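You operate a simulated robot arm through the tools that you are given. There is no shell and no other tool.

The job below is to be done with a simulated two-armed robot. You get a single attempt, and the scene is never put back.

JOB
Tension the bench motor's belt to 6-8 mm, then lock the clamp and gauge again.
Fine: free the clamp lever first; the bench motor has no supply.
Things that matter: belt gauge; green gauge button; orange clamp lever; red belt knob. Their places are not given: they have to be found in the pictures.

Only the result counts: the job must be done as asked and must still hold three seconds after the hand-in. Knocking over, shifting, dropping, spilling or breaking anything else fails it.

ROBOT AND FRAMES
Two 7-joint arms with fingered hands on one trunk that stands fixed in place. Base frame: the origin is at the foot of the trunk, x ahead of it, y to its left, z up. Readings come in cm, rad, newtons and seconds.
The left shoulder is at [4.7, 12.5, 124.9], the right one opposite. With the tool pointing down near the work surface each hand reaches from about 42 to 78 cm from the base axis, measured 20 degrees to its own side. Payload 3.6 kg a hand.
The TCP of each hand is the grasp point between the finger pads, 3 cm short of the fingertips. In the tool frame z runs along the fingers and y along their closing line. The gripper opens to 10.4 cm; its body begins 3.5 cm behind the TCP. The gripper is a hand of 4 fingers: y runs from the thumb to the fingers, the wrist lies at [-1.5, -10.4, -17.8] in the tool frame, and closing takes about 1.5 s.
Orientation is told as [roll, pitch, yaw] about the base's x, y, z axes, in that order, counted from this pose: with the fingers straight down and the wrist toward the robot, the tool's x, y and z point along [0, 1, 0], [1, 0, 0] and [0, 0, -1] of the base frame.

CONTROLS
- The arms move only by the tool move_arm. It takes "left_steps", "right_steps" or both (then of equal length, played together; a hand with none holds still); each is a list of rows, each a list of 6 numbers: the turn, a rotation vector about the tool's x, y, z in units of 8 degrees (1.0 is 8 degrees), then the shift along the tool's x, y, z in units of 25 mm (1.0 is 25 mm). In form: [[rx, ry, rz, x, y, z], ...]. A call has 1 to 20 rows; each row shifts and turns the commanded pose from where the row before left it, along the tool's axes as they then stand. "left_hand" and "right_hand" are, for a hand that has rows, the finger opening in m, from 0 to 0.104, set as the call begins (left out, the last holds). A call with a number of a shift or a turn outside -1 to 1 is refused whole. A row lasts 0.2 s, in which the tool goes at most 5 cm and 0.15 rad; a call with a longer step from one row to the next is refused whole, and so is a gripper value outside its range. A pose out of reach is approached as far as the arm can. The call stops where the force on the tool passes 40 N (or 10 N more than at its start, if that is more) or the arm is blocked; 0.2 s more then pass. The fingers move at their own pace (about 7.2 cm/s each) and stop on an object; they squeeze with about 32 N. The grip force told is the motor's: it shows also when the fingers shut on nothing. Time passes only in rows, and 0.2 s behind the last, so rows that do not move let the fingers close. It gives the time, the measured TCP pose, the force on the tool (base axes), the opening and the grip force at its end, in the units of the frame above (readings bear some noise), with the torque about the TCP (base axes, N m) and any sound that the robot's microphone picked up.
- Cameras (640 x 400 px; columns grow to the right, rows downward): "scene" is now at [15.81, 3.74, 143.84]; the picture's right is [0.47, -0.88, 0.00], its down [-0.16, -0.09, -0.98] and it looks along [0.87, 0.46, -0.18] (base axes); focal length 214 px, centre (320, 200). "left" rides on the left gripper at [-6.1, -9.2, -13] in its tool frame; the picture's right is [-0.81, -0.28, 0.52], its down [0.53, -0.71, 0.46] and it looks along [0.24, 0.65, 0.72] (tool axes); focal length 275 px, centre (320, 200). "right" rides on the right gripper at [6.1, -9.2, -13] in its tool frame; the picture's right is [-0.81, 0.28, -0.52], its down [-0.53, -0.71, 0.46] and it looks along [-0.24, 0.64, 0.72] (tool axes); focal length 275 px, centre (320, 200).
- grab_frame(camera): a new picture of that camera. No time passes.
- move_column(by): moves the trunk up (or, below 0, down) by that many cm; the arms and the scene camera ride with it, the base frame stays. It gives what a move gives, with no picture.
- curl_fingers(index, middle, ring, thumb_bend, thumb_turn, hand): sets how far each is bent, from 0 (flat) to 1 (curled in); at 0.3 the hand is open as for a grip, at 0.7 the pads meet at the TCP. One left out holds its place. A second passes; each finger stops where it meets its share of the squeeze, and holds until it gets a number again. A gripper value or a shape takes the hand back. It gives what a move gives, with no picture; readings hold the bend of each and the force on the fingers (four entries, about 0 where the hand has none), thumb and palm. thumb_turn goes from beside the hand (0) to across from the fingers (1), as for a grip.
- preshape(shape, hand): the hand has 4 fingers and takes this shape, open, in about a second: jaw (thumb against the fingers, like two jaws); tri (thumb and two fingers); tip (a fingertip pinch); poke (one finger out to press); point (the index stretched); flat (the hand flat); cup (the hand cupped); fist (a fist). The gripper value then closes the fingers along that shape, each until it touches; the sizes above hold for jaw. It gives what a move gives, with no picture.
- aim_head(pan, tilt): turns the head with the scene camera to pan (to the left, within 1.396 rad either way) and tilt (down, from -0.506 to 1.204), counted from straight ahead of the robot (the tilt from the chest, where the trunk bows). It gives what a move gives.
- locate(camera, pixels): there is no depth. For up to 12 entries [column, row, z] of the newest picture of that camera ("zoom" is the newest enlarged one), the place [x, y] in the base frame at which the ray of that pixel passes the height z, good to about 0.3 cm, but the place of the scene camera against the robot may be out by one fixed shift of up to 2.5 cm in any direction. No time passes.
- enlarge(camera, box): a new picture of the part [left, top, right, bottom] of that camera's present view, enlarged. No time passes.
- hand_in(): hands the job in; it is judged then, once.

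Leave the grippers open and the arms clear of the work at the hand-in unless told otherwise.

The tools are called after "Emit:" by a JSON object that holds its "name" and its "arguments". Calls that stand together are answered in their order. move_arm: Moves the arms, as the interface text tells. Its arguments: {"type":"object","properties":{"left_steps":{"type":"array","items":{"type":"array","items":{"type":"number"}}},"left_hand":{"type":"number"},"right_steps":{"type":"array","items":{"type":"array","items":{"type":"number"}}},"right_hand":{"type":"number"}},"required":[]} The other tools are called the same way: move_column (by) moves the trunk up or down; preshape (shape, hand) gives the hand a shape; curl_fingers (index, middle, ring, thumb_bend, thumb_turn, hand) moves the fingers one by one; aim_head (pan, tilt) turns the head that bears the scene camera; grab_frame (camera) takes a picture; locate (camera, pixels) gives the place at which the rays of pixels pass given heights; enlarge (camera, box) takes an enlarged picture of a part of a camera's view; hand_in () hands the job in.

At the start:

```text
time: 0.0
left_tcp_pos: [28.1, 38.54, 147.71]
left_ee_rot: [0.0, 0.0, 0.002]
left_force: [-0.8, 0.4, 0.2]
left_wrist_torque: [0.0, 0.0, 0.02]
left_grip_width: 10.36
left_grip_force: 0.0
left_shape: jaw
left_bend: [0.3, 0.3, 0.3, 0.3, 0.98]
left_finger forces: [0.1, 0.0, 0.0, 0.0, 0.1, 0.0]
right_tcp_pos: [35.5, 1.08, 142.5]
right_ee_rot: [0.001, 0.001, -0.001]
right_force: [-0.2, -1.4, -0.6]
right_wrist_torque: [-0.02, -0.02, 0.0]
right_grip_width: 10.39
right_grip_force: 0.0
right_shape: jaw
right_bend: [0.3, 0.3, 0.3, 0.3, 0.98]
right_finger forces: [0.1, 0.0, 0.0, 0.0, 0.0, 0.0]
trunk travel left (down, up): [-47.5, 6.1]
head pan, tilt (commanded): [0.492, 0.185]
```

scene: 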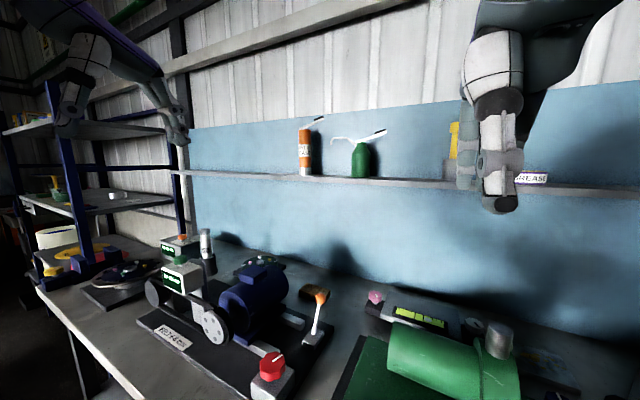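
right: 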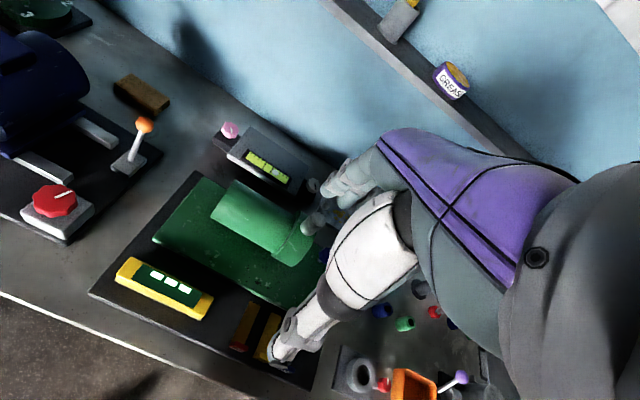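
left: 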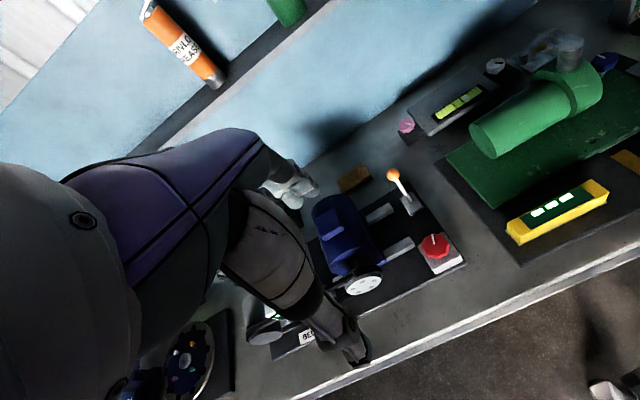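

I see the blue bench motor with the red knob near (270,365), the orange lever near (318,300), and two green-display boxes near (180,270). I'll tilt the head down to see the bench motor better.

Emit:
{"name": "aim_head", "arguments": {"pan": 0.6, "tilt": 0.6}}

```text
time: 0.9
left_tcp_pos: [28.1, 38.41, 147.74]
left_ee_rot: [0.001, 0.0, 0.002]
left_force: [-0.6, 0.8, 0.0]
left_wrist_torque: [0.03, -0.05, 0.01]
left_grip_width: 10.37
left_grip_force: 0.1
left_shape: jaw
left_bend: [0.3, 0.3, 0.3, 0.3, 0.98]
left_finger forces: [0.1, 0.0, 0.0, 0.0, 0.0, 0.0]
right_tcp_pos: [35.51, 1.13, 142.4]
right_ee_rot: [-0.001, 0.0, 0.0]
right_force: [-0.3, -0.3, 0.7]
right_wrist_torque: [0.03, 0.02, 0.04]
right_grip_width: 10.37
right_grip_force: 0.1
right_shape: jaw
right_bend: [0.3, 0.3, 0.3, 0.3, 0.98]
right_finger forces: [0.0, 0.0, 0.0, 0.1, 0.0, 0.1]
trunk travel left (down, up): [-47.5, 6.1]
head pan, tilt (commanded): [0.6, 0.6]
```

The head is turned. Next I take a scene picture.

Emit:
{"name": "grab_frame", "arguments": {"camera": "scene"}}

```text
taken
```

scene: 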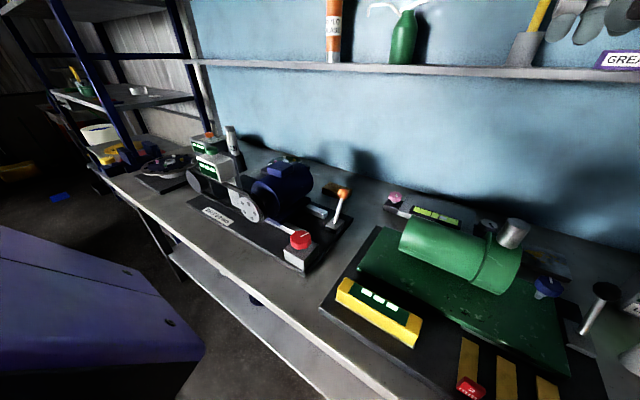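

Motor at about (275,200). I enlarge the region of the bench motor.

Emit:
{"name": "enlarge", "arguments": {"camera": "scene", "box": [170, 110, 370, 290]}}

Emit:
{"name": "enlarge", "arguments": {"camera": "scene", "box": [180, 120, 270, 230]}}

Emit:
{"name": "enlarge", "arguments": {"camera": "left", "box": [240, 150, 480, 370]}}

```text
2.22 times, centred on (270, 200) of scene
```

zoom: 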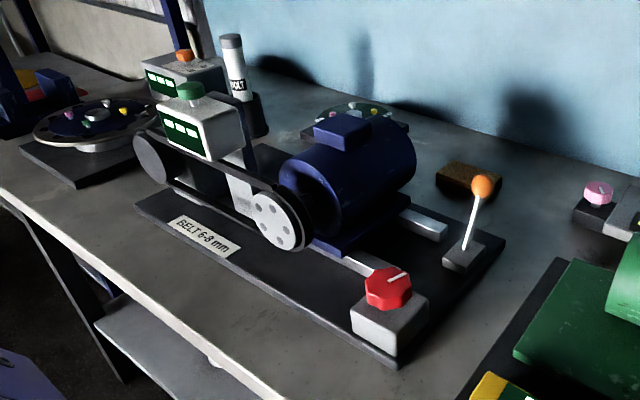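

```text
3.64 times, centred on (225, 175) of scene
```

zoom: 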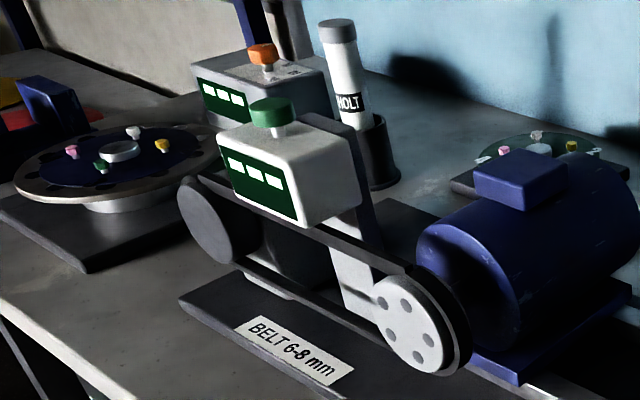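

```text
1.82 times, centred on (360, 260) of left
```

zoom: 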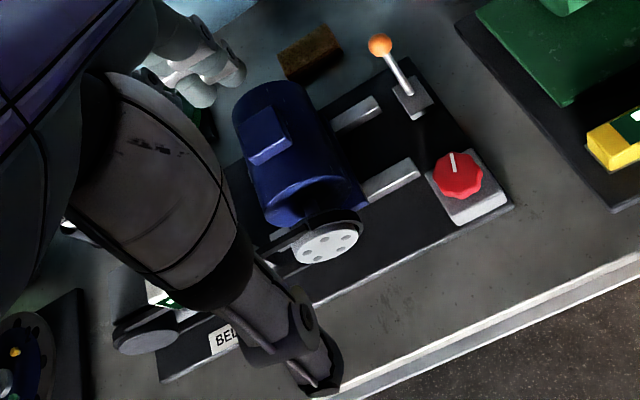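

I see the gauge with the green button at top, showing dashes, and the red knob and orange lever. Next, I triangulate from the left and right hand cameras: the red knob at left (434,244) and right (55,200), lever ball at left (393,175) and right (144,125).

Emit:
{"name": "locate", "arguments": {"camera": "left", "pixels": [[434, 244, 80], [434, 244, 100], [393, 175, 80], [393, 175, 100], [410, 208, 80], [410, 208, 100], [466, 263, 80], [466, 263, 100]]}}

Emit:
{"name": "locate", "arguments": {"camera": "right", "pixels": [[55, 199, 80], [55, 199, 100], [144, 125, 80], [144, 125, 100], [128, 166, 80], [128, 166, 100], [66, 244, 80], [66, 244, 100]]}}

Emit:
{"name": "enlarge", "arguments": {"camera": "right", "box": [0, 80, 180, 260]}}

```text
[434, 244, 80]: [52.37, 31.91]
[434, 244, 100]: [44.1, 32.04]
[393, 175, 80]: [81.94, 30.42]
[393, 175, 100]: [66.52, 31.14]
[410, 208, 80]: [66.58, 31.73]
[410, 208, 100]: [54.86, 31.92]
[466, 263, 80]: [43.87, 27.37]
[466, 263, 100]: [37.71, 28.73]
```

```text
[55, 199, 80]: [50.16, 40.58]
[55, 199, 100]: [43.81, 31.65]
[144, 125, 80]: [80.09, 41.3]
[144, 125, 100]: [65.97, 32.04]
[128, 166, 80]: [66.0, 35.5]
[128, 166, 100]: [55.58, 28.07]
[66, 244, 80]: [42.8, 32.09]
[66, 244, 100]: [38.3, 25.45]
```

```text
2.22 times, centred on (90, 170) of right
```

zoom: 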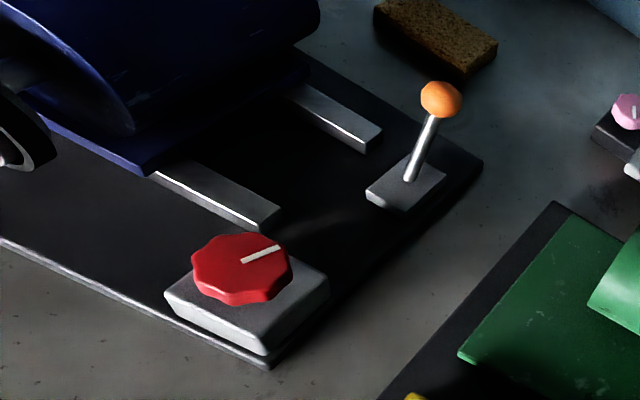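

Triangulation gives knob about [44.3, 32, 99] and lever ball about [65, 31.2, 102]. Now I check the scene camera's rays: knob (300.6,238), lever ball (343,194), gauge green button (211,151).

Emit:
{"name": "locate", "arguments": {"camera": "scene", "pixels": [[300.6, 238.3, 99], [343, 193.7, 102], [211.3, 150.8, 100], [211.3, 150.8, 110], [211.3, 150.8, 120], [300.6, 238.3, 90], [343, 193.7, 90]]}}

Emit:
{"name": "enlarge", "arguments": {"camera": "left", "box": [240, 280, 320, 360]}}

Emit:
{"name": "enlarge", "arguments": {"camera": "scene", "box": [190, 120, 240, 190]}}

```text
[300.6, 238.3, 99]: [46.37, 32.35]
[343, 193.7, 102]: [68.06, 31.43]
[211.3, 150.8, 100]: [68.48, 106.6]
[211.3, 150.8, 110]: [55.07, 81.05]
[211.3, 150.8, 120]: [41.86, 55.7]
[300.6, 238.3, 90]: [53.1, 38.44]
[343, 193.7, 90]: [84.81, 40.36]
```

```text
5.00 times, centred on (280, 320) of left
```

zoom: 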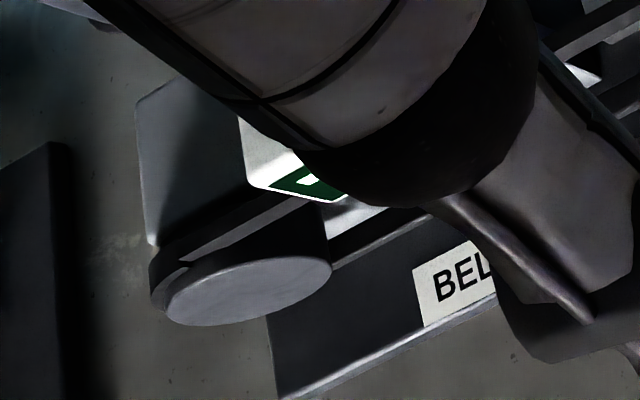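

```text
5.71 times, centred on (215, 155) of scene
```

zoom: 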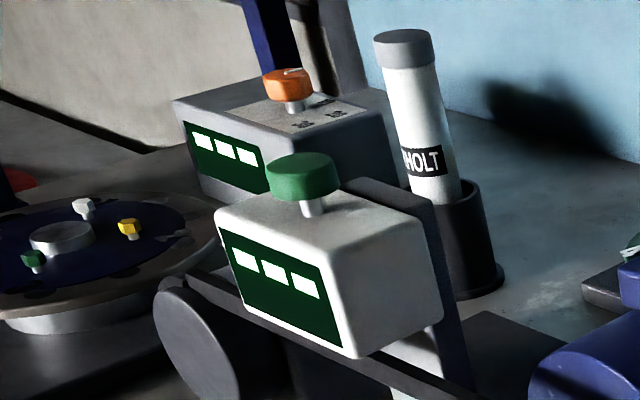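

Scene rays agree with about +2 to 3 cm offset in x. Next I locate the board corners and the label in the scene picture: left corner (187.6,202), near corner (305,275), back right corner (353,218).

Emit:
{"name": "locate", "arguments": {"camera": "scene", "pixels": [[187.6, 202.3, 91], [304.7, 275.2, 91], [353.3, 218, 91], [218, 215, 91], [211.3, 150.8, 115], [211.3, 150.8, 112], [187.6, 202.3, 90], [197, 184, 95], [252, 204, 95]]}}

Emit:
{"name": "locate", "arguments": {"camera": "left", "pixels": [[276, 359, 90], [276, 359, 92], [363, 284, 95], [363, 284, 100], [262, 325, 100], [262, 325, 95]]}}

```text
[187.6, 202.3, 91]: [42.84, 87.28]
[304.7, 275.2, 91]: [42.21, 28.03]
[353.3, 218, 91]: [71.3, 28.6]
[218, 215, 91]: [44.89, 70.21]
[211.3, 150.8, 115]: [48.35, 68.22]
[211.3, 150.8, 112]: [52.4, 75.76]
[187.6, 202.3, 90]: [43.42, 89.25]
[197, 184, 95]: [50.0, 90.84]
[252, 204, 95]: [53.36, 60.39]
```

```text
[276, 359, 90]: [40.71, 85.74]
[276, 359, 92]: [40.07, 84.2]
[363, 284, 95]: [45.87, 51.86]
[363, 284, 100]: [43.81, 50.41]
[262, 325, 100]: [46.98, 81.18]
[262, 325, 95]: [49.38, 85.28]
```

Board spans x about 40–68, y about 27–85 at z ≈ 91; gauge button near [48,70,113]. Next, enlarge the lever, knob, and display for details.

Emit:
{"name": "enlarge", "arguments": {"camera": "scene", "box": [320, 175, 370, 235]}}

Emit:
{"name": "enlarge", "arguments": {"camera": "left", "box": [370, 150, 480, 290]}}

Emit:
{"name": "enlarge", "arguments": {"camera": "scene", "box": [270, 210, 330, 280]}}

```text
6.67 times, centred on (345, 205) of scene
```

zoom: 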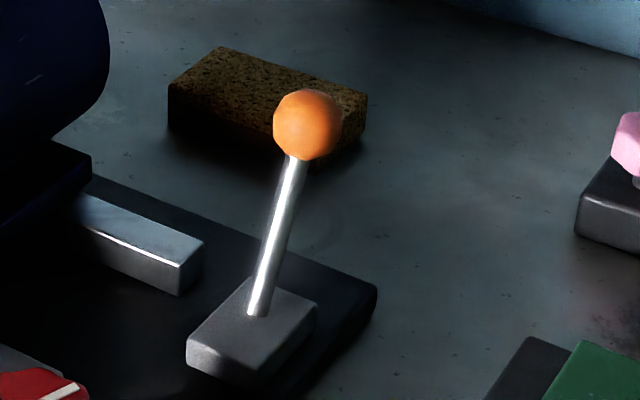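

```text
2.86 times, centred on (425, 220) of left
```

zoom: 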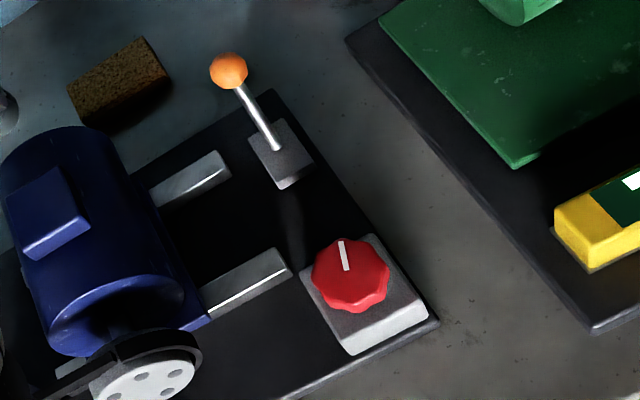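

```text
5.71 times, centred on (300, 245) of scene
```

zoom: 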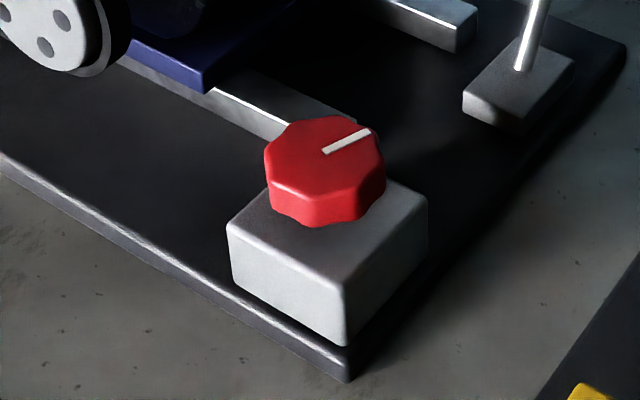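

The lever's base box is elongated along x and the lever leans away from the robot (+x), so it likely swings in the x–z plane. Before moving, I check where the wall shelf is using the orange bottle's base: left (213,82) and scene (333,62).

Emit:
{"name": "locate", "arguments": {"camera": "left", "pixels": [[213, 84, 120], [213, 84, 130], [213, 84, 140], [300, 40, 130], [180, 140, 130]]}}

Emit:
{"name": "locate", "arguments": {"camera": "scene", "pixels": [[333, 63, 120], [333, 63, 130], [333, 63, 140], [400, 70, 130], [250, 67, 130]]}}

```text
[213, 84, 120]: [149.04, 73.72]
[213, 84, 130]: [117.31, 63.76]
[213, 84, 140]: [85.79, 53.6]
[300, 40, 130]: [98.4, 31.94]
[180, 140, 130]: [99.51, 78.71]
```

```text
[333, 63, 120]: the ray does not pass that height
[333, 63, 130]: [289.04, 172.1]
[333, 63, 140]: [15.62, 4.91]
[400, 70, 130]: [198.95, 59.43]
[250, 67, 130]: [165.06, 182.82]
```

The shelf sits at about x≈94, z≈137, so the hand near x<75 stays clear of it. I move the left arm forward and down toward a spot above the lever, target about [58, 33, 125].

Emit:
{"name": "move_arm", "arguments": {"left_steps": [[0, 0, 0, -0.166, 0.92, 0.698], [0, 0, 0, -0.166, 0.92, 0.698], [0, 0, 0, -0.166, 0.92, 0.698], [0, 0, 0, -0.166, 0.92, 0.698], [0, 0, 0, -0.166, 0.92, 0.698], [0, 0, 0, -0.166, 0.92, 0.698], [0, 0, 0, -0.166, 0.92, 0.698], [0, 0, 0, -0.166, 0.92, 0.698], [0, 0, 0, -0.166, 0.92, 0.698], [0, 0, 0, -0.166, 0.92, 0.698], [0, 0, 0, -0.166, 0.92, 0.698], [0, 0, 0, -0.166, 0.92, 0.698], [0, 0, 0, -0.166, 0.92, 0.698]], "left_hand": 0.08}}

Emit:
{"name": "grab_frame", "arguments": {"camera": "left"}}

Emit:
{"name": "grab_frame", "arguments": {"camera": "scene"}}

Emit:
{"name": "grab_frame", "arguments": {"camera": "right"}}

```text
time: 3.7
left_tcp_pos: [58.14, 32.83, 125.15]
left_ee_rot: [-0.001, 0.0, 0.003]
left_force: [0.1, -0.5, 0.7]
left_wrist_torque: [0.04, -0.02, -0.01]
left_grip_width: 8.02
left_grip_force: 0.2
left_shape: jaw
left_bend: [0.27, 0.35, 0.32, 0.52, 0.99]
left_finger forces: [0.0, 0.1, 0.1, 0.0, 0.1, 0.0]
right_tcp_pos: [35.53, 1.03, 142.42]
right_ee_rot: [-0.001, 0.002, 0.0]
right_force: [0.1, 0.2, 0.5]
right_wrist_torque: [0.0, 0.02, -0.01]
right_grip_width: 10.36
right_grip_force: 0.1
right_shape: jaw
right_bend: [0.3, 0.3, 0.3, 0.3, 0.98]
right_finger forces: [0.0, 0.1, 0.0, 0.0, 0.1, 0.0]
trunk travel left (down, up): [-47.5, 6.1]
head pan, tilt (commanded): [0.6, 0.6]
```

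```text
taken
```

left: 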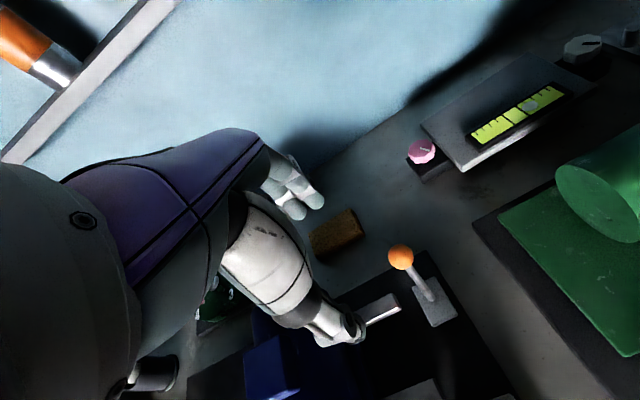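

```text
taken
```

scene: 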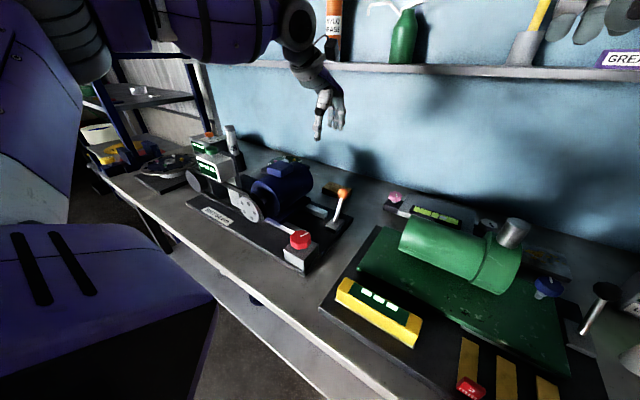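

```text
taken
```

right: 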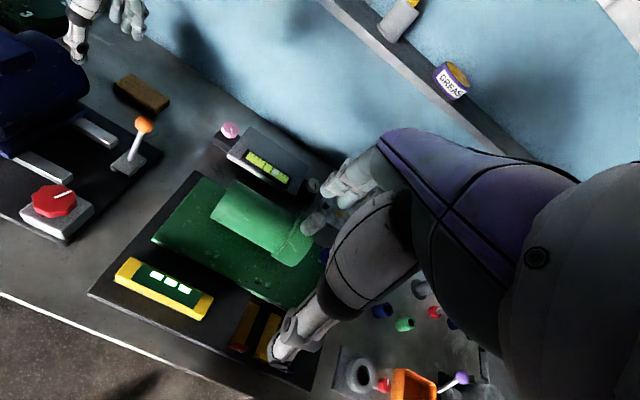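

The hand is above the lever; I see the ball at (401,257) and lever base around (432,300) in the left picture. I refine its place with this new view.

Emit:
{"name": "locate", "arguments": {"camera": "left", "pixels": [[401, 257, 100], [401, 257, 102], [401, 257, 104], [432, 301, 90], [432, 301, 92], [432, 301, 94]]}}

Emit:
{"name": "enlarge", "arguments": {"camera": "left", "box": [370, 230, 490, 340]}}

Emit:
{"name": "enlarge", "arguments": {"camera": "right", "box": [90, 100, 180, 200]}}

```text
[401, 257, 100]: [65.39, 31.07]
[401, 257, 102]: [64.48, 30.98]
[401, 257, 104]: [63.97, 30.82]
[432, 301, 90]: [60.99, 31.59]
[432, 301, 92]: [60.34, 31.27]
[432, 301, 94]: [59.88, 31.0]
```

```text
3.64 times, centred on (430, 285) of left
```

zoom: 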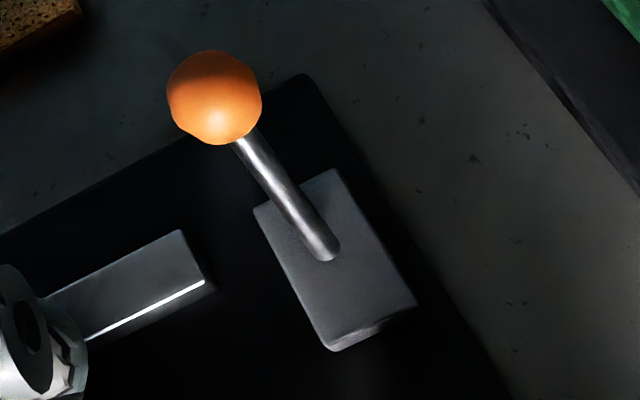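

```text
4.00 times, centred on (135, 150) of right
```

zoom: 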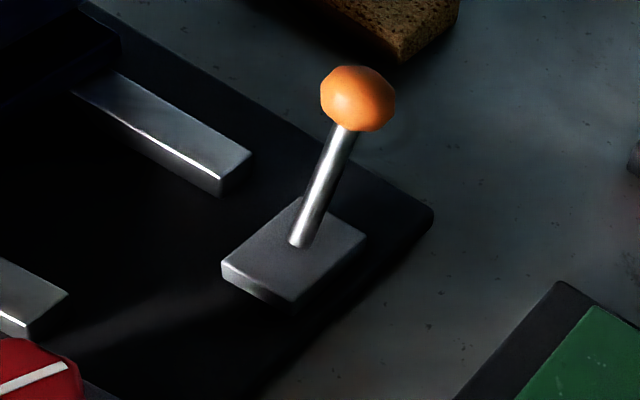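

Ball at about [64.6, 31, 102]. I move directly above it at z≈114, keeping the fingers open at 9 cm.

Emit:
{"name": "move_arm", "arguments": {"left_steps": [[0, 0, 0, -0.148, 0.52, 0.0], [0, 0, 0, -0.148, 0.52, 0.5], [0, 0, 0, -0.148, 0.52, 1.0], [0, 0, 0, -0.148, 0.52, 1.0], [0, 0, 0, -0.148, 0.52, 1.0], [0, 0, 0, 0, 0, 0.9]], "left_hand": 0.09}}

Emit:
{"name": "grab_frame", "arguments": {"camera": "left"}}

Emit:
{"name": "enlarge", "arguments": {"camera": "right", "box": [60, 20, 200, 200]}}

Emit:
{"name": "enlarge", "arguments": {"camera": "scene", "box": [270, 110, 400, 250]}}

```text
time: 5.1
left_tcp_pos: [64.58, 31.2, 114.31]
left_ee_rot: [0.0, -0.001, 0.003]
left_force: [-0.2, -0.2, 0.6]
left_wrist_torque: [-0.03, 0.02, -0.03]
left_grip_width: 8.98
left_grip_force: 0.1
left_shape: jaw
left_bend: [0.27, 0.33, 0.31, 0.42, 0.98]
left_finger forces: [0.0, 0.0, 0.0, 0.0, 0.0, 0.0]
right_tcp_pos: [35.64, 1.09, 142.26]
right_ee_rot: [0.0, 0.002, 0.0]
right_force: [0.1, 0.2, 0.7]
right_wrist_torque: [0.03, -0.02, 0.03]
right_grip_width: 10.35
right_grip_force: 0.0
right_shape: jaw
right_bend: [0.3, 0.3, 0.3, 0.3, 0.98]
right_finger forces: [0.0, 0.0, 0.0, 0.0, 0.1, 0.1]
trunk travel left (down, up): [-47.5, 6.1]
head pan, tilt (commanded): [0.6, 0.6]
```

```text
taken
```

left: 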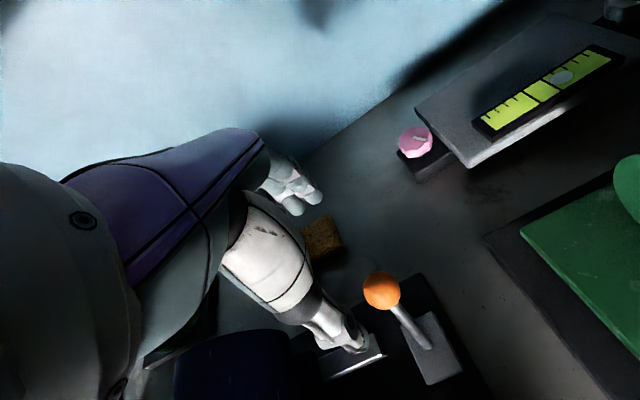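

```text
2.22 times, centred on (130, 110) of right
```

zoom: 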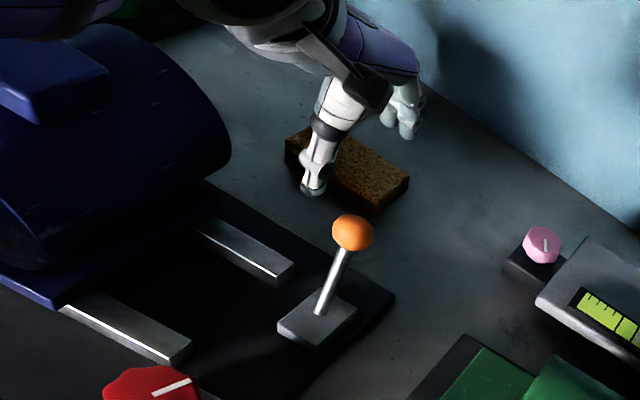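

```text
2.86 times, centred on (335, 180) of scene
```

zoom: 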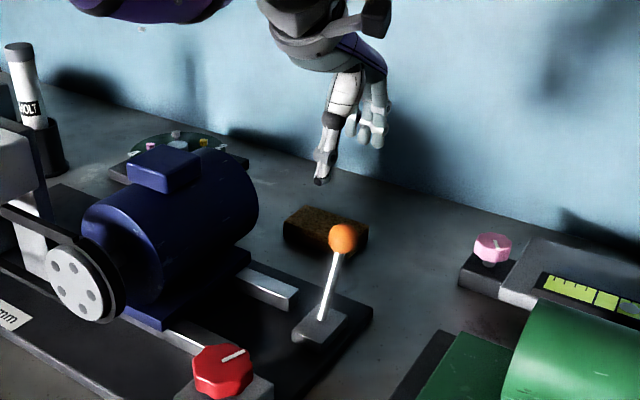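

The ball at (381,290) is right beneath the TCP. I descend 12 cm so the thumb and fingers straddle the ball.

Emit:
{"name": "move_arm", "arguments": {"left_steps": [[0, 0, 0, 0, 0, 0.8], [0, 0, 0, 0, 0, 0.8], [0, 0, 0, 0, 0, 0.8], [0, 0, 0, 0, 0, 0.8], [0, 0, 0, 0, 0, 0.8], [0, 0, 0, 0, 0, 0.7]]}}

Emit:
{"name": "grab_frame", "arguments": {"camera": "left"}}

Emit:
{"name": "enlarge", "arguments": {"camera": "right", "box": [60, 20, 200, 200]}}

Emit:
{"name": "enlarge", "arguments": {"camera": "scene", "box": [270, 110, 400, 250]}}

```text
time: 6.5
left_tcp_pos: [64.61, 31.16, 102.42]
left_ee_rot: [-0.001, 0.001, 0.001]
left_force: [-0.2, 0.5, -0.3]
left_wrist_torque: [0.01, 0.02, -0.01]
left_grip_width: 8.96
left_grip_force: 0.0
left_shape: jaw
left_bend: [0.27, 0.33, 0.31, 0.42, 0.98]
left_finger forces: [0.0, 0.0, 0.0, 0.0, 0.0, 0.1]
right_tcp_pos: [35.55, 1.11, 142.41]
right_ee_rot: [0.002, 0.0, 0.0]
right_force: [0.6, 0.3, -0.5]
right_wrist_torque: [-0.01, 0.01, -0.01]
right_grip_width: 10.36
right_grip_force: 0.0
right_shape: jaw
right_bend: [0.3, 0.3, 0.3, 0.3, 0.98]
right_finger forces: [0.0, 0.0, 0.0, 0.0, 0.0, 0.0]
trunk travel left (down, up): [-47.5, 6.1]
head pan, tilt (commanded): [0.6, 0.6]
```

```text
taken
```

left: 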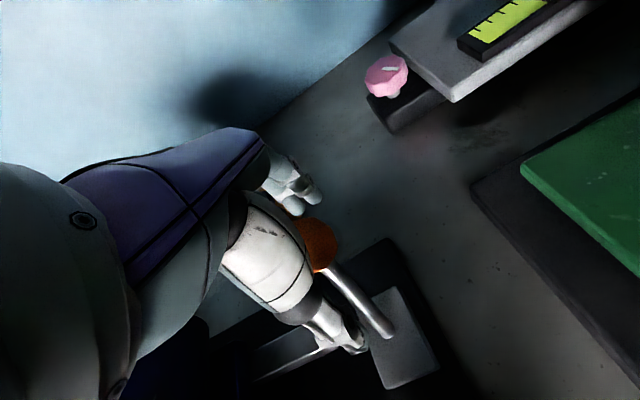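

```text
2.22 times, centred on (130, 110) of right
```

zoom: 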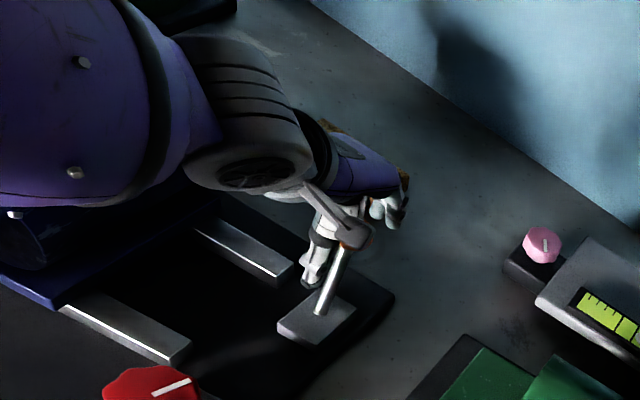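

```text
2.86 times, centred on (335, 180) of scene
```

zoom: 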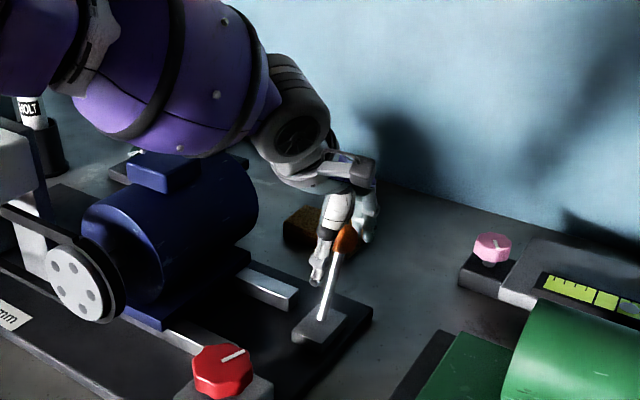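

The ball now sits between thumb and fingers. I narrow the opening to 5 cm around the 3.3 cm ball, waiting still.

Emit:
{"name": "move_arm", "arguments": {"left_steps": [[0, 0, 0, 0, 0, 0], [0, 0, 0, 0, 0, 0], [0, 0, 0, 0, 0, 0], [0, 0, 0, 0, 0, 0]], "left_hand": 0.05}}

Emit:
{"name": "enlarge", "arguments": {"camera": "left", "box": [230, 130, 450, 400]}}

```text
time: 7.5
left_tcp_pos: [64.59, 31.25, 102.33]
left_ee_rot: [0.0, -0.001, 0.003]
left_force: [-0.4, 0.1, 0.1]
left_wrist_torque: [0.01, 0.01, 0.01]
left_grip_width: 5.04
left_grip_force: 0.0
left_shape: jaw
left_bend: [0.74, 0.45, 0.42, 0.7, 1.0]
left_finger forces: [0.1, 0.0, 0.0, 0.1, 0.0, 0.1]
right_tcp_pos: [35.48, 1.12, 142.48]
right_ee_rot: [0.0, -0.001, 0.0]
right_force: [1.1, 0.5, -0.5]
right_wrist_torque: [0.02, 0.01, 0.0]
right_grip_width: 10.37
right_grip_force: 0.0
right_shape: jaw
right_bend: [0.3, 0.3, 0.3, 0.3, 0.98]
right_finger forces: [0.0, 0.0, 0.0, 0.0, 0.0, 0.0]
trunk travel left (down, up): [-47.5, 6.1]
head pan, tilt (commanded): [0.6, 0.6]
```

```text
1.48 times, centred on (340, 265) of left
```

zoom: 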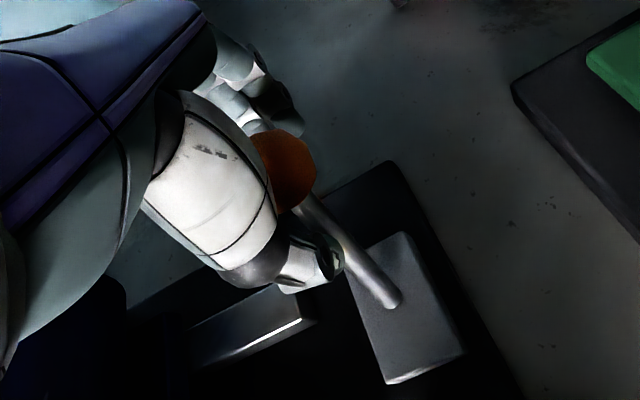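

Fingers are ready around the ball. I pull toward the robot (−x) in small steps, 4 cm in total, watching the force.

Emit:
{"name": "move_arm", "arguments": {"left_steps": [[0, 0, 0, 0, -0.3, -0.03], [0, 0, 0, 0, -0.3, -0.03], [0, 0, 0, 0, -0.3, -0.03], [0, 0, 0, 0, -0.3, -0.03], [0, 0, 0, 0, -0.3, -0.03]]}}

Emit:
{"name": "enlarge", "arguments": {"camera": "left", "box": [230, 130, 450, 400]}}

Emit:
{"name": "enlarge", "arguments": {"camera": "right", "box": [60, 20, 200, 200]}}

```text
time: 8.7
left_tcp_pos: [60.78, 31.17, 102.88]
left_ee_rot: [-0.001, -0.002, 0.002]
left_force: [5.5, -1.1, 4.4]
left_wrist_torque: [0.01, -0.22, 0.0]
left_grip_width: 5.3
left_grip_force: 0.0
left_shape: jaw
left_bend: [0.74, 0.45, 0.42, 0.7, 1.0]
left_finger forces: [5.8, 0.1, 0.0, 0.1, 0.0, 0.0]
right_tcp_pos: [35.46, 1.11, 142.49]
right_ee_rot: [0.0, 0.0, -0.001]
right_force: [0.1, 0.2, 0.9]
right_wrist_torque: [0.0, -0.01, 0.02]
right_grip_width: 10.39
right_grip_force: 0.0
right_shape: jaw
right_bend: [0.3, 0.3, 0.3, 0.3, 0.98]
right_finger forces: [0.0, 0.0, 0.0, 0.0, 0.0, 0.0]
trunk travel left (down, up): [-47.5, 6.1]
head pan, tilt (commanded): [0.6, 0.6]
```

```text
1.48 times, centred on (340, 265) of left
```

zoom: 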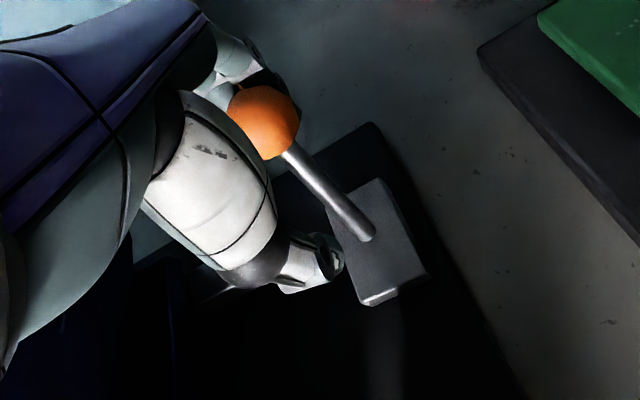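

```text
2.22 times, centred on (130, 110) of right
```

zoom: 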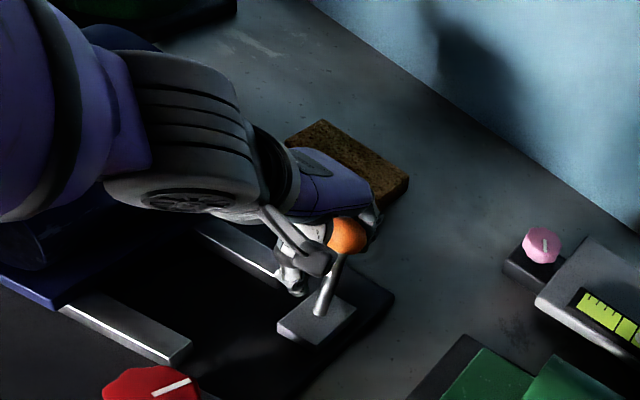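

The fingers touch the ball with 5.5 N and it starts moving toward the robot. I continue pulling −x.

Emit:
{"name": "move_arm", "arguments": {"left_steps": [[0, 0, 0, 0, -0.3, -0.02], [0, 0, 0, 0, -0.3, -0.01], [0, 0, 0, 0, -0.3, 0], [0, 0, 0, 0, -0.3, 0], [0, 0, 0, 0, -0.3, 0.0]]}}

Emit:
{"name": "enlarge", "arguments": {"camera": "left", "box": [230, 130, 450, 400]}}

Emit:
{"name": "enlarge", "arguments": {"camera": "right", "box": [60, 20, 200, 200]}}

```text
time: 9.9
left_tcp_pos: [56.9, 31.26, 102.83]
left_ee_rot: [-0.001, 0.002, 0.002]
left_force: [2.9, -0.6, 1.3]
left_wrist_torque: [0.01, -0.06, 0.01]
left_grip_width: 5.2
left_grip_force: 0.1
left_shape: jaw
left_bend: [0.74, 0.45, 0.42, 0.7, 1.0]
left_finger forces: [3.0, 0.0, 0.0, 0.0, 0.0, 0.0]
right_tcp_pos: [35.55, 1.18, 142.42]
right_ee_rot: [0.001, 0.0, 0.0]
right_force: [0.5, -0.5, -0.1]
right_wrist_torque: [0.01, 0.01, -0.01]
right_grip_width: 10.38
right_grip_force: 0.0
right_shape: jaw
right_bend: [0.3, 0.3, 0.3, 0.3, 0.98]
right_finger forces: [0.0, 0.0, 0.0, 0.0, 0.1, 0.0]
trunk travel left (down, up): [-47.5, 6.1]
head pan, tilt (commanded): [0.6, 0.6]
```

```text
1.48 times, centred on (340, 265) of left
```

zoom: 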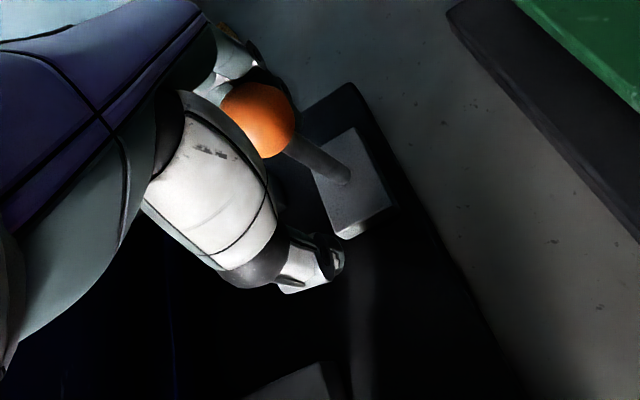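

```text
2.22 times, centred on (130, 110) of right
```

zoom: 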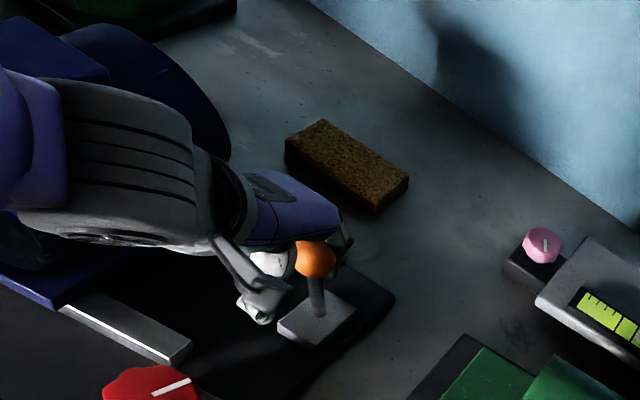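

The lever follows easily and is about upright. I keep pulling −x in smaller steps, dropping slightly with the arc, until the resistance rises.

Emit:
{"name": "move_arm", "arguments": {"left_steps": [[0, 0, 0, 0, -0.25, 0.02], [0, 0, 0, 0, -0.25, 0.03], [0, 0, 0, 0, -0.25, 0.04], [0, 0, 0, 0, -0.25, 0.05]]}}

Emit:
{"name": "enlarge", "arguments": {"camera": "left", "box": [230, 130, 450, 400]}}

Emit:
{"name": "enlarge", "arguments": {"camera": "right", "box": [60, 20, 200, 200]}}

```text
time: 10.9
left_tcp_pos: [54.74, 31.28, 102.4]
left_ee_rot: [0.0, 0.0, 0.002]
left_force: [4.2, -0.2, 2.3]
left_wrist_torque: [0.0, -0.2, -0.01]
left_grip_width: 5.36
left_grip_force: 0.1
left_shape: jaw
left_bend: [0.73, 0.45, 0.42, 0.7, 1.0]
left_finger forces: [4.2, 0.0, 0.0, 0.1, 0.0, 0.0]
right_tcp_pos: [35.52, 1.01, 142.52]
right_ee_rot: [0.001, 0.0, 0.001]
right_force: [0.0, 0.3, -0.4]
right_wrist_torque: [-0.01, 0.0, 0.0]
right_grip_width: 10.39
right_grip_force: 0.1
right_shape: jaw
right_bend: [0.3, 0.3, 0.3, 0.3, 0.98]
right_finger forces: [0.0, 0.1, 0.0, 0.0, 0.1, 0.0]
trunk travel left (down, up): [-47.5, 6.1]
head pan, tilt (commanded): [0.6, 0.6]
```

```text
1.48 times, centred on (340, 265) of left
```

zoom: 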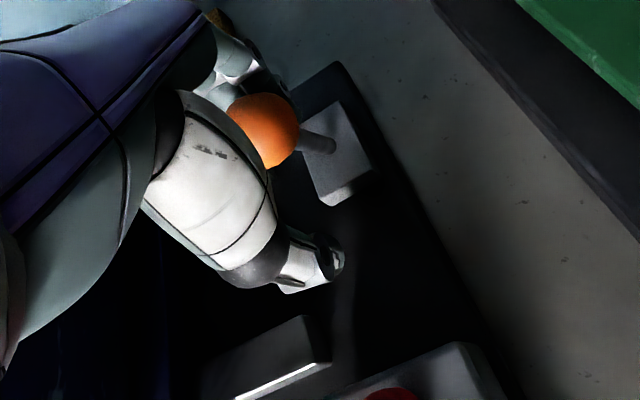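

```text
2.22 times, centred on (130, 110) of right
```

zoom: 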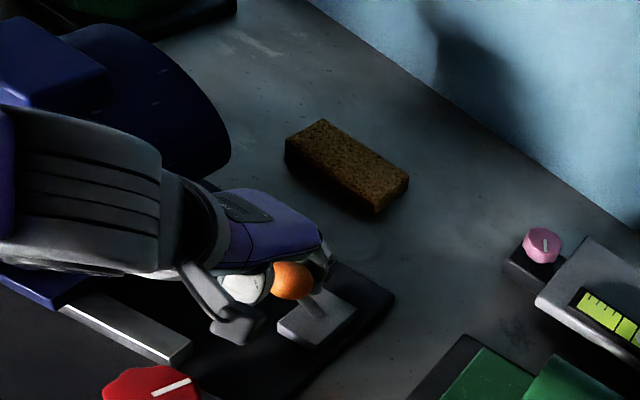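

Lever now leans toward the robot by about 15°. The knob's edge is near the thumb at x≈48, so I go on in small steps, keeping height.

Emit:
{"name": "move_arm", "arguments": {"left_steps": [[0, 0, 0, 0, -0.2, 0], [0, 0, 0, 0, -0.2, 0], [0, 0, 0, 0, -0.2, 0]]}}

Emit:
{"name": "enlarge", "arguments": {"camera": "left", "box": [230, 130, 450, 400]}}

Emit:
{"name": "enlarge", "arguments": {"camera": "right", "box": [60, 20, 200, 200]}}

Emit:
{"name": "enlarge", "arguments": {"camera": "scene", "box": [270, 130, 400, 270]}}

```text
time: 11.7
left_tcp_pos: [53.27, 31.14, 102.43]
left_ee_rot: [-0.001, -0.002, 0.002]
left_force: [9.4, 0.4, 1.9]
left_wrist_torque: [0.01, -0.3, 0.02]
left_grip_width: 5.62
left_grip_force: 0.0
left_shape: jaw
left_bend: [0.26, 0.45, 0.42, 0.7, 1.0]
left_finger forces: [8.0, 0.1, 0.0, 0.1, 0.1, 0.0]
right_tcp_pos: [35.57, 1.12, 142.36]
right_ee_rot: [0.001, -0.001, 0.001]
right_force: [0.6, 0.4, -0.4]
right_wrist_torque: [0.0, 0.02, -0.01]
right_grip_width: 10.37
right_grip_force: 0.2
right_shape: jaw
right_bend: [0.3, 0.3, 0.3, 0.3, 0.98]
right_finger forces: [0.0, 0.0, 0.0, 0.0, 0.0, 0.0]
trunk travel left (down, up): [-47.5, 6.1]
head pan, tilt (commanded): [0.6, 0.6]
```

```text
1.48 times, centred on (340, 265) of left
```

zoom: 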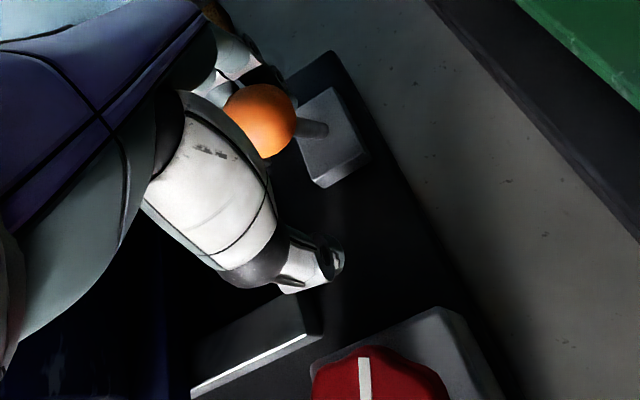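

```text
2.22 times, centred on (130, 110) of right
```

zoom: 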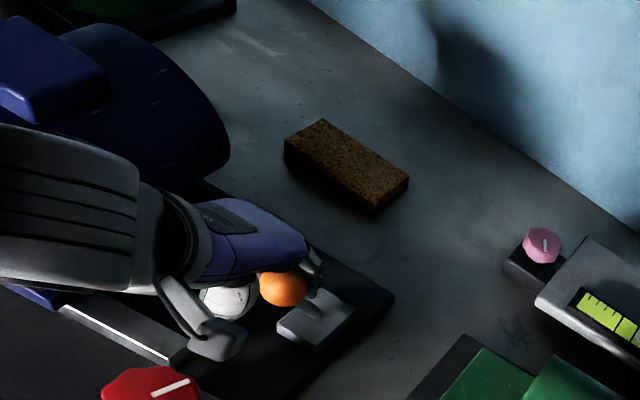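

```text
2.86 times, centred on (335, 200) of scene
```

zoom: 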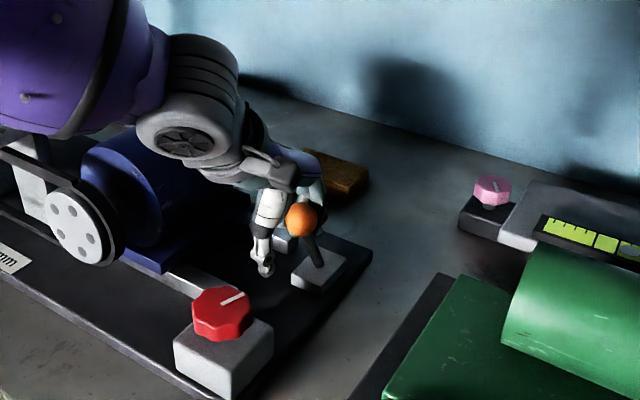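

The force has risen to 9.4 N with the lever leaning toward the robot, perhaps at its stop. I push two more small steps to confirm.

Emit:
{"name": "move_arm", "arguments": {"left_steps": [[0, 0, 0, 0, -0.15, 0.02], [0, 0, 0, 0, -0.15, 0.02]]}}

Emit:
{"name": "enlarge", "arguments": {"camera": "left", "box": [230, 130, 450, 400]}}

Emit:
{"name": "enlarge", "arguments": {"camera": "scene", "box": [270, 130, 400, 270]}}

```text
time: 12.3
left_tcp_pos: [52.62, 31.22, 102.28]
left_ee_rot: [-0.002, -0.002, 0.002]
left_force: [17.9, 0.5, 2.2]
left_wrist_torque: [0.01, -0.37, 0.06]
left_grip_width: 5.83
left_grip_force: 0.0
left_shape: jaw
left_bend: [0.23, 0.43, 0.42, 0.7, 1.0]
left_finger forces: [12.8, 3.0, 0.0, 0.0, 0.0, 0.0]
right_tcp_pos: [35.76, 1.01, 142.52]
right_ee_rot: [0.002, 0.001, 0.0]
right_force: [0.3, -0.4, 0.6]
right_wrist_torque: [0.0, 0.02, 0.01]
right_grip_width: 10.37
right_grip_force: 0.0
right_shape: jaw
right_bend: [0.3, 0.3, 0.3, 0.3, 0.98]
right_finger forces: [0.0, 0.0, 0.0, 0.0, 0.0, 0.0]
trunk travel left (down, up): [-47.5, 6.1]
head pan, tilt (commanded): [0.6, 0.6]
```

```text
1.48 times, centred on (340, 265) of left
```

zoom: 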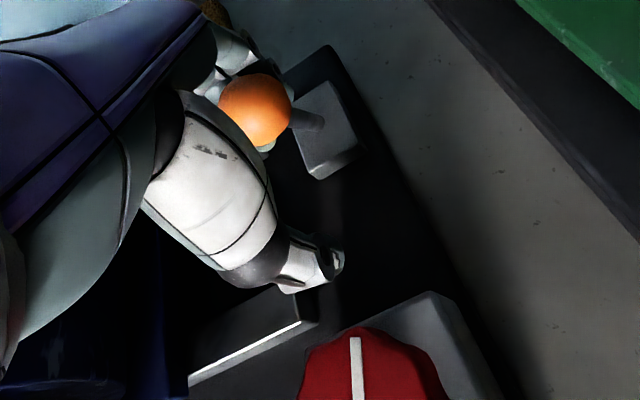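

```text
2.86 times, centred on (335, 200) of scene
```

zoom: 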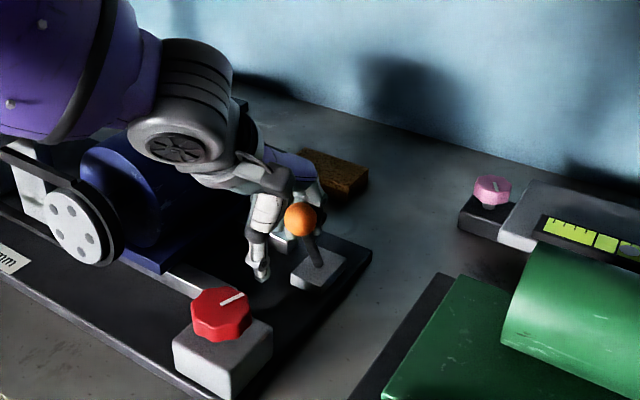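

The force rose to 18 N and the ball no longer moved: the lever is at its stop toward the robot. I back off +x by 2.5 cm, open to 8 cm, and then rise clear.

Emit:
{"name": "move_arm", "arguments": {"left_steps": [[0, 0, 0, 0, 0.5, 0], [0, 0, 0, 0, 0.5, 0], [0, 0, 0, 0, 0.1, 0], [0, 0, 0, 0, 0, 0], [0, 0, 0, 0, 0, 0]], "left_hand": 0.08}}

Emit:
{"name": "enlarge", "arguments": {"camera": "left", "box": [230, 130, 450, 400]}}

Emit:
{"name": "enlarge", "arguments": {"camera": "scene", "box": [270, 130, 400, 270]}}

```text
time: 13.5
left_tcp_pos: [54.89, 31.08, 102.23]
left_ee_rot: [-0.001, 0.0, 0.002]
left_force: [0.4, 0.2, 0.9]
left_wrist_torque: [-0.01, 0.01, -0.03]
left_grip_width: 7.98
left_grip_force: 0.1
left_shape: jaw
left_bend: [0.27, 0.35, 0.32, 0.53, 0.99]
left_finger forces: [0.1, 0.0, 0.0, 0.0, 0.0, 0.1]
right_tcp_pos: [35.55, 1.12, 142.39]
right_ee_rot: [0.0, 0.0, 0.0]
right_force: [-0.1, -0.6, -0.4]
right_wrist_torque: [-0.01, 0.03, 0.01]
right_grip_width: 10.35
right_grip_force: 0.0
right_shape: jaw
right_bend: [0.3, 0.3, 0.3, 0.3, 0.98]
right_finger forces: [0.0, 0.1, 0.0, 0.0, 0.0, 0.0]
trunk travel left (down, up): [-47.5, 6.1]
head pan, tilt (commanded): [0.6, 0.6]
```

```text
1.48 times, centred on (340, 265) of left
```

zoom: 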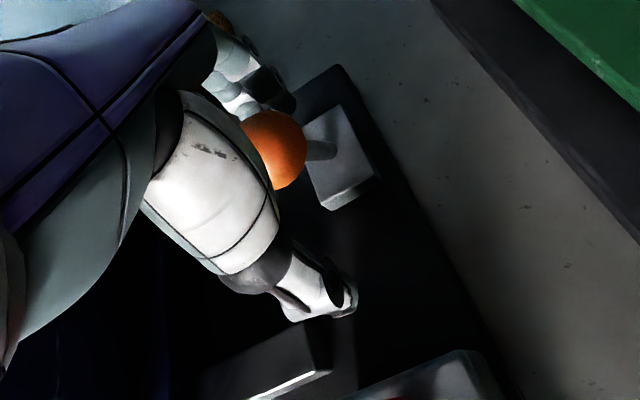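

```text
2.86 times, centred on (335, 200) of scene
```

zoom: 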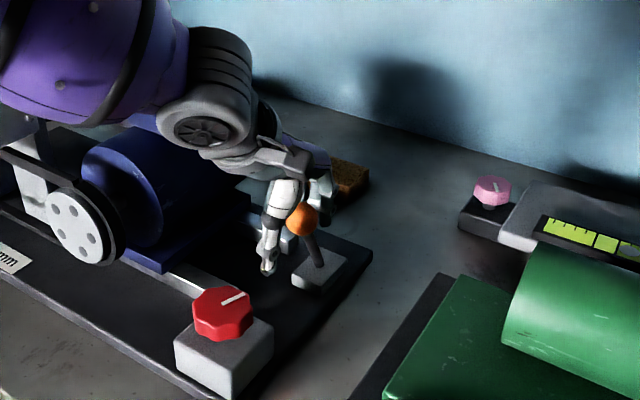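

The lever stays leaning toward the robot and the ball is clear of the fingers. I raise the hand 15 cm.

Emit:
{"name": "move_arm", "arguments": {"left_steps": [[0, 0, 0, 0, 0, -0.4], [0, 0, 0, 0, 0, -0.6], [0, 0, 0, 0, 0, -1], [0, 0, 0, 0, 0, -1], [0, 0, 0, 0, 0, -1], [0, 0, 0, 0, 0, -1], [0, 0, 0, 0, 0, -1]]}}

Emit:
{"name": "grab_frame", "arguments": {"camera": "left"}}

Emit:
{"name": "grab_frame", "arguments": {"camera": "scene"}}

Emit:
{"name": "enlarge", "arguments": {"camera": "right", "box": [0, 80, 200, 260]}}

```text
time: 15.1
left_tcp_pos: [55.01, 31.3, 117.21]
left_ee_rot: [0.001, 0.001, 0.003]
left_force: [-0.6, 0.4, 0.2]
left_wrist_torque: [0.0, -0.01, -0.01]
left_grip_width: 7.99
left_grip_force: 0.0
left_shape: jaw
left_bend: [0.27, 0.35, 0.32, 0.53, 0.99]
left_finger forces: [0.1, 0.0, 0.0, 0.1, 0.0, 0.1]
right_tcp_pos: [35.5, 1.03, 142.5]
right_ee_rot: [0.0, 0.0, 0.0]
right_force: [1.0, -0.5, -0.2]
right_wrist_torque: [0.02, -0.02, -0.02]
right_grip_width: 10.37
right_grip_force: 0.0
right_shape: jaw
right_bend: [0.3, 0.3, 0.3, 0.3, 0.98]
right_finger forces: [0.0, 0.0, 0.0, 0.0, 0.1, 0.1]
trunk travel left (down, up): [-47.5, 6.1]
head pan, tilt (commanded): [0.6, 0.6]
```

```text
taken
```

left: 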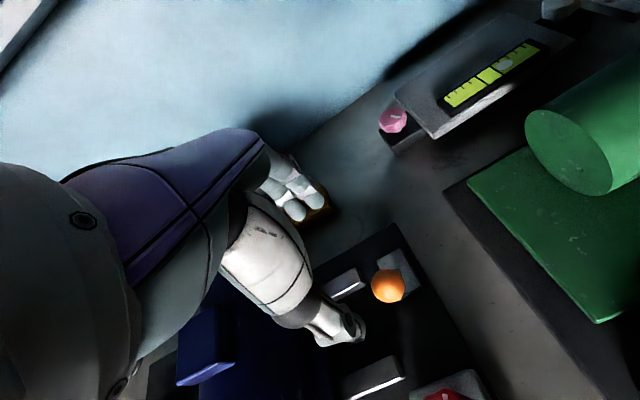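

```text
taken
```

scene: 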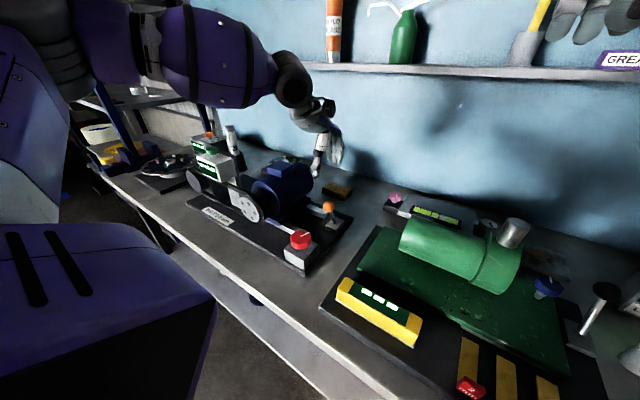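

```text
2.22 times, centred on (100, 170) of right
```

zoom: 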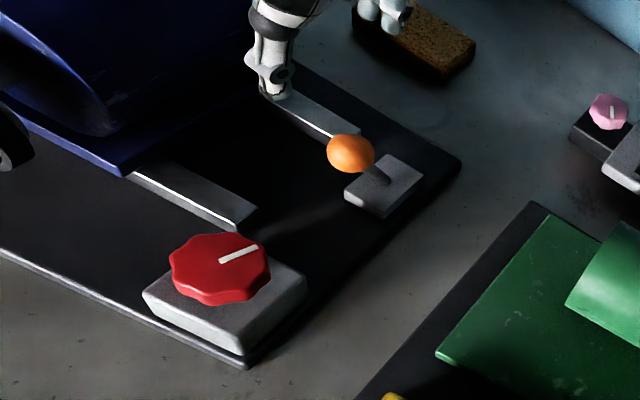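

The lever now rests leaning toward the robot at its stop (free). Next I go to the gauge: raise the left hand 17.5 cm while yawing it 50° to the left.

Emit:
{"name": "move_arm", "arguments": {"left_steps": [[0, 0, -0.9, 0, 0, -1], [0, 0, -0.9, 0, 0, -1], [0, 0, -0.9, 0, 0, -1], [0, 0, -0.9, 0, 0, -1], [0, 0, -0.9, 0, 0, -1], [0, 0, -0.9, 0, 0, -1], [0, 0, -0.9, 0, 0, -1]]}}

```text
time: 16.7
left_tcp_pos: [55.01, 31.22, 135.06]
left_ee_rot: [0.0, 0.002, 0.883]
left_force: [-0.3, -0.7, 0.7]
left_wrist_torque: [-0.01, -0.01, -0.02]
left_grip_width: 7.97
left_grip_force: 0.1
left_shape: jaw
left_bend: [0.27, 0.35, 0.32, 0.53, 0.99]
left_finger forces: [0.0, 0.1, 0.0, 0.0, 0.0, 0.0]
right_tcp_pos: [35.66, 1.16, 142.47]
right_ee_rot: [0.001, 0.0, -0.001]
right_force: [-0.8, -0.1, 0.2]
right_wrist_torque: [-0.04, -0.01, 0.05]
right_grip_width: 10.37
right_grip_force: 0.0
right_shape: jaw
right_bend: [0.3, 0.3, 0.3, 0.3, 0.98]
right_finger forces: [0.0, 0.1, 0.0, 0.1, 0.0, 0.0]
trunk travel left (down, up): [-47.5, 6.1]
head pan, tilt (commanded): [0.6, 0.6]
```

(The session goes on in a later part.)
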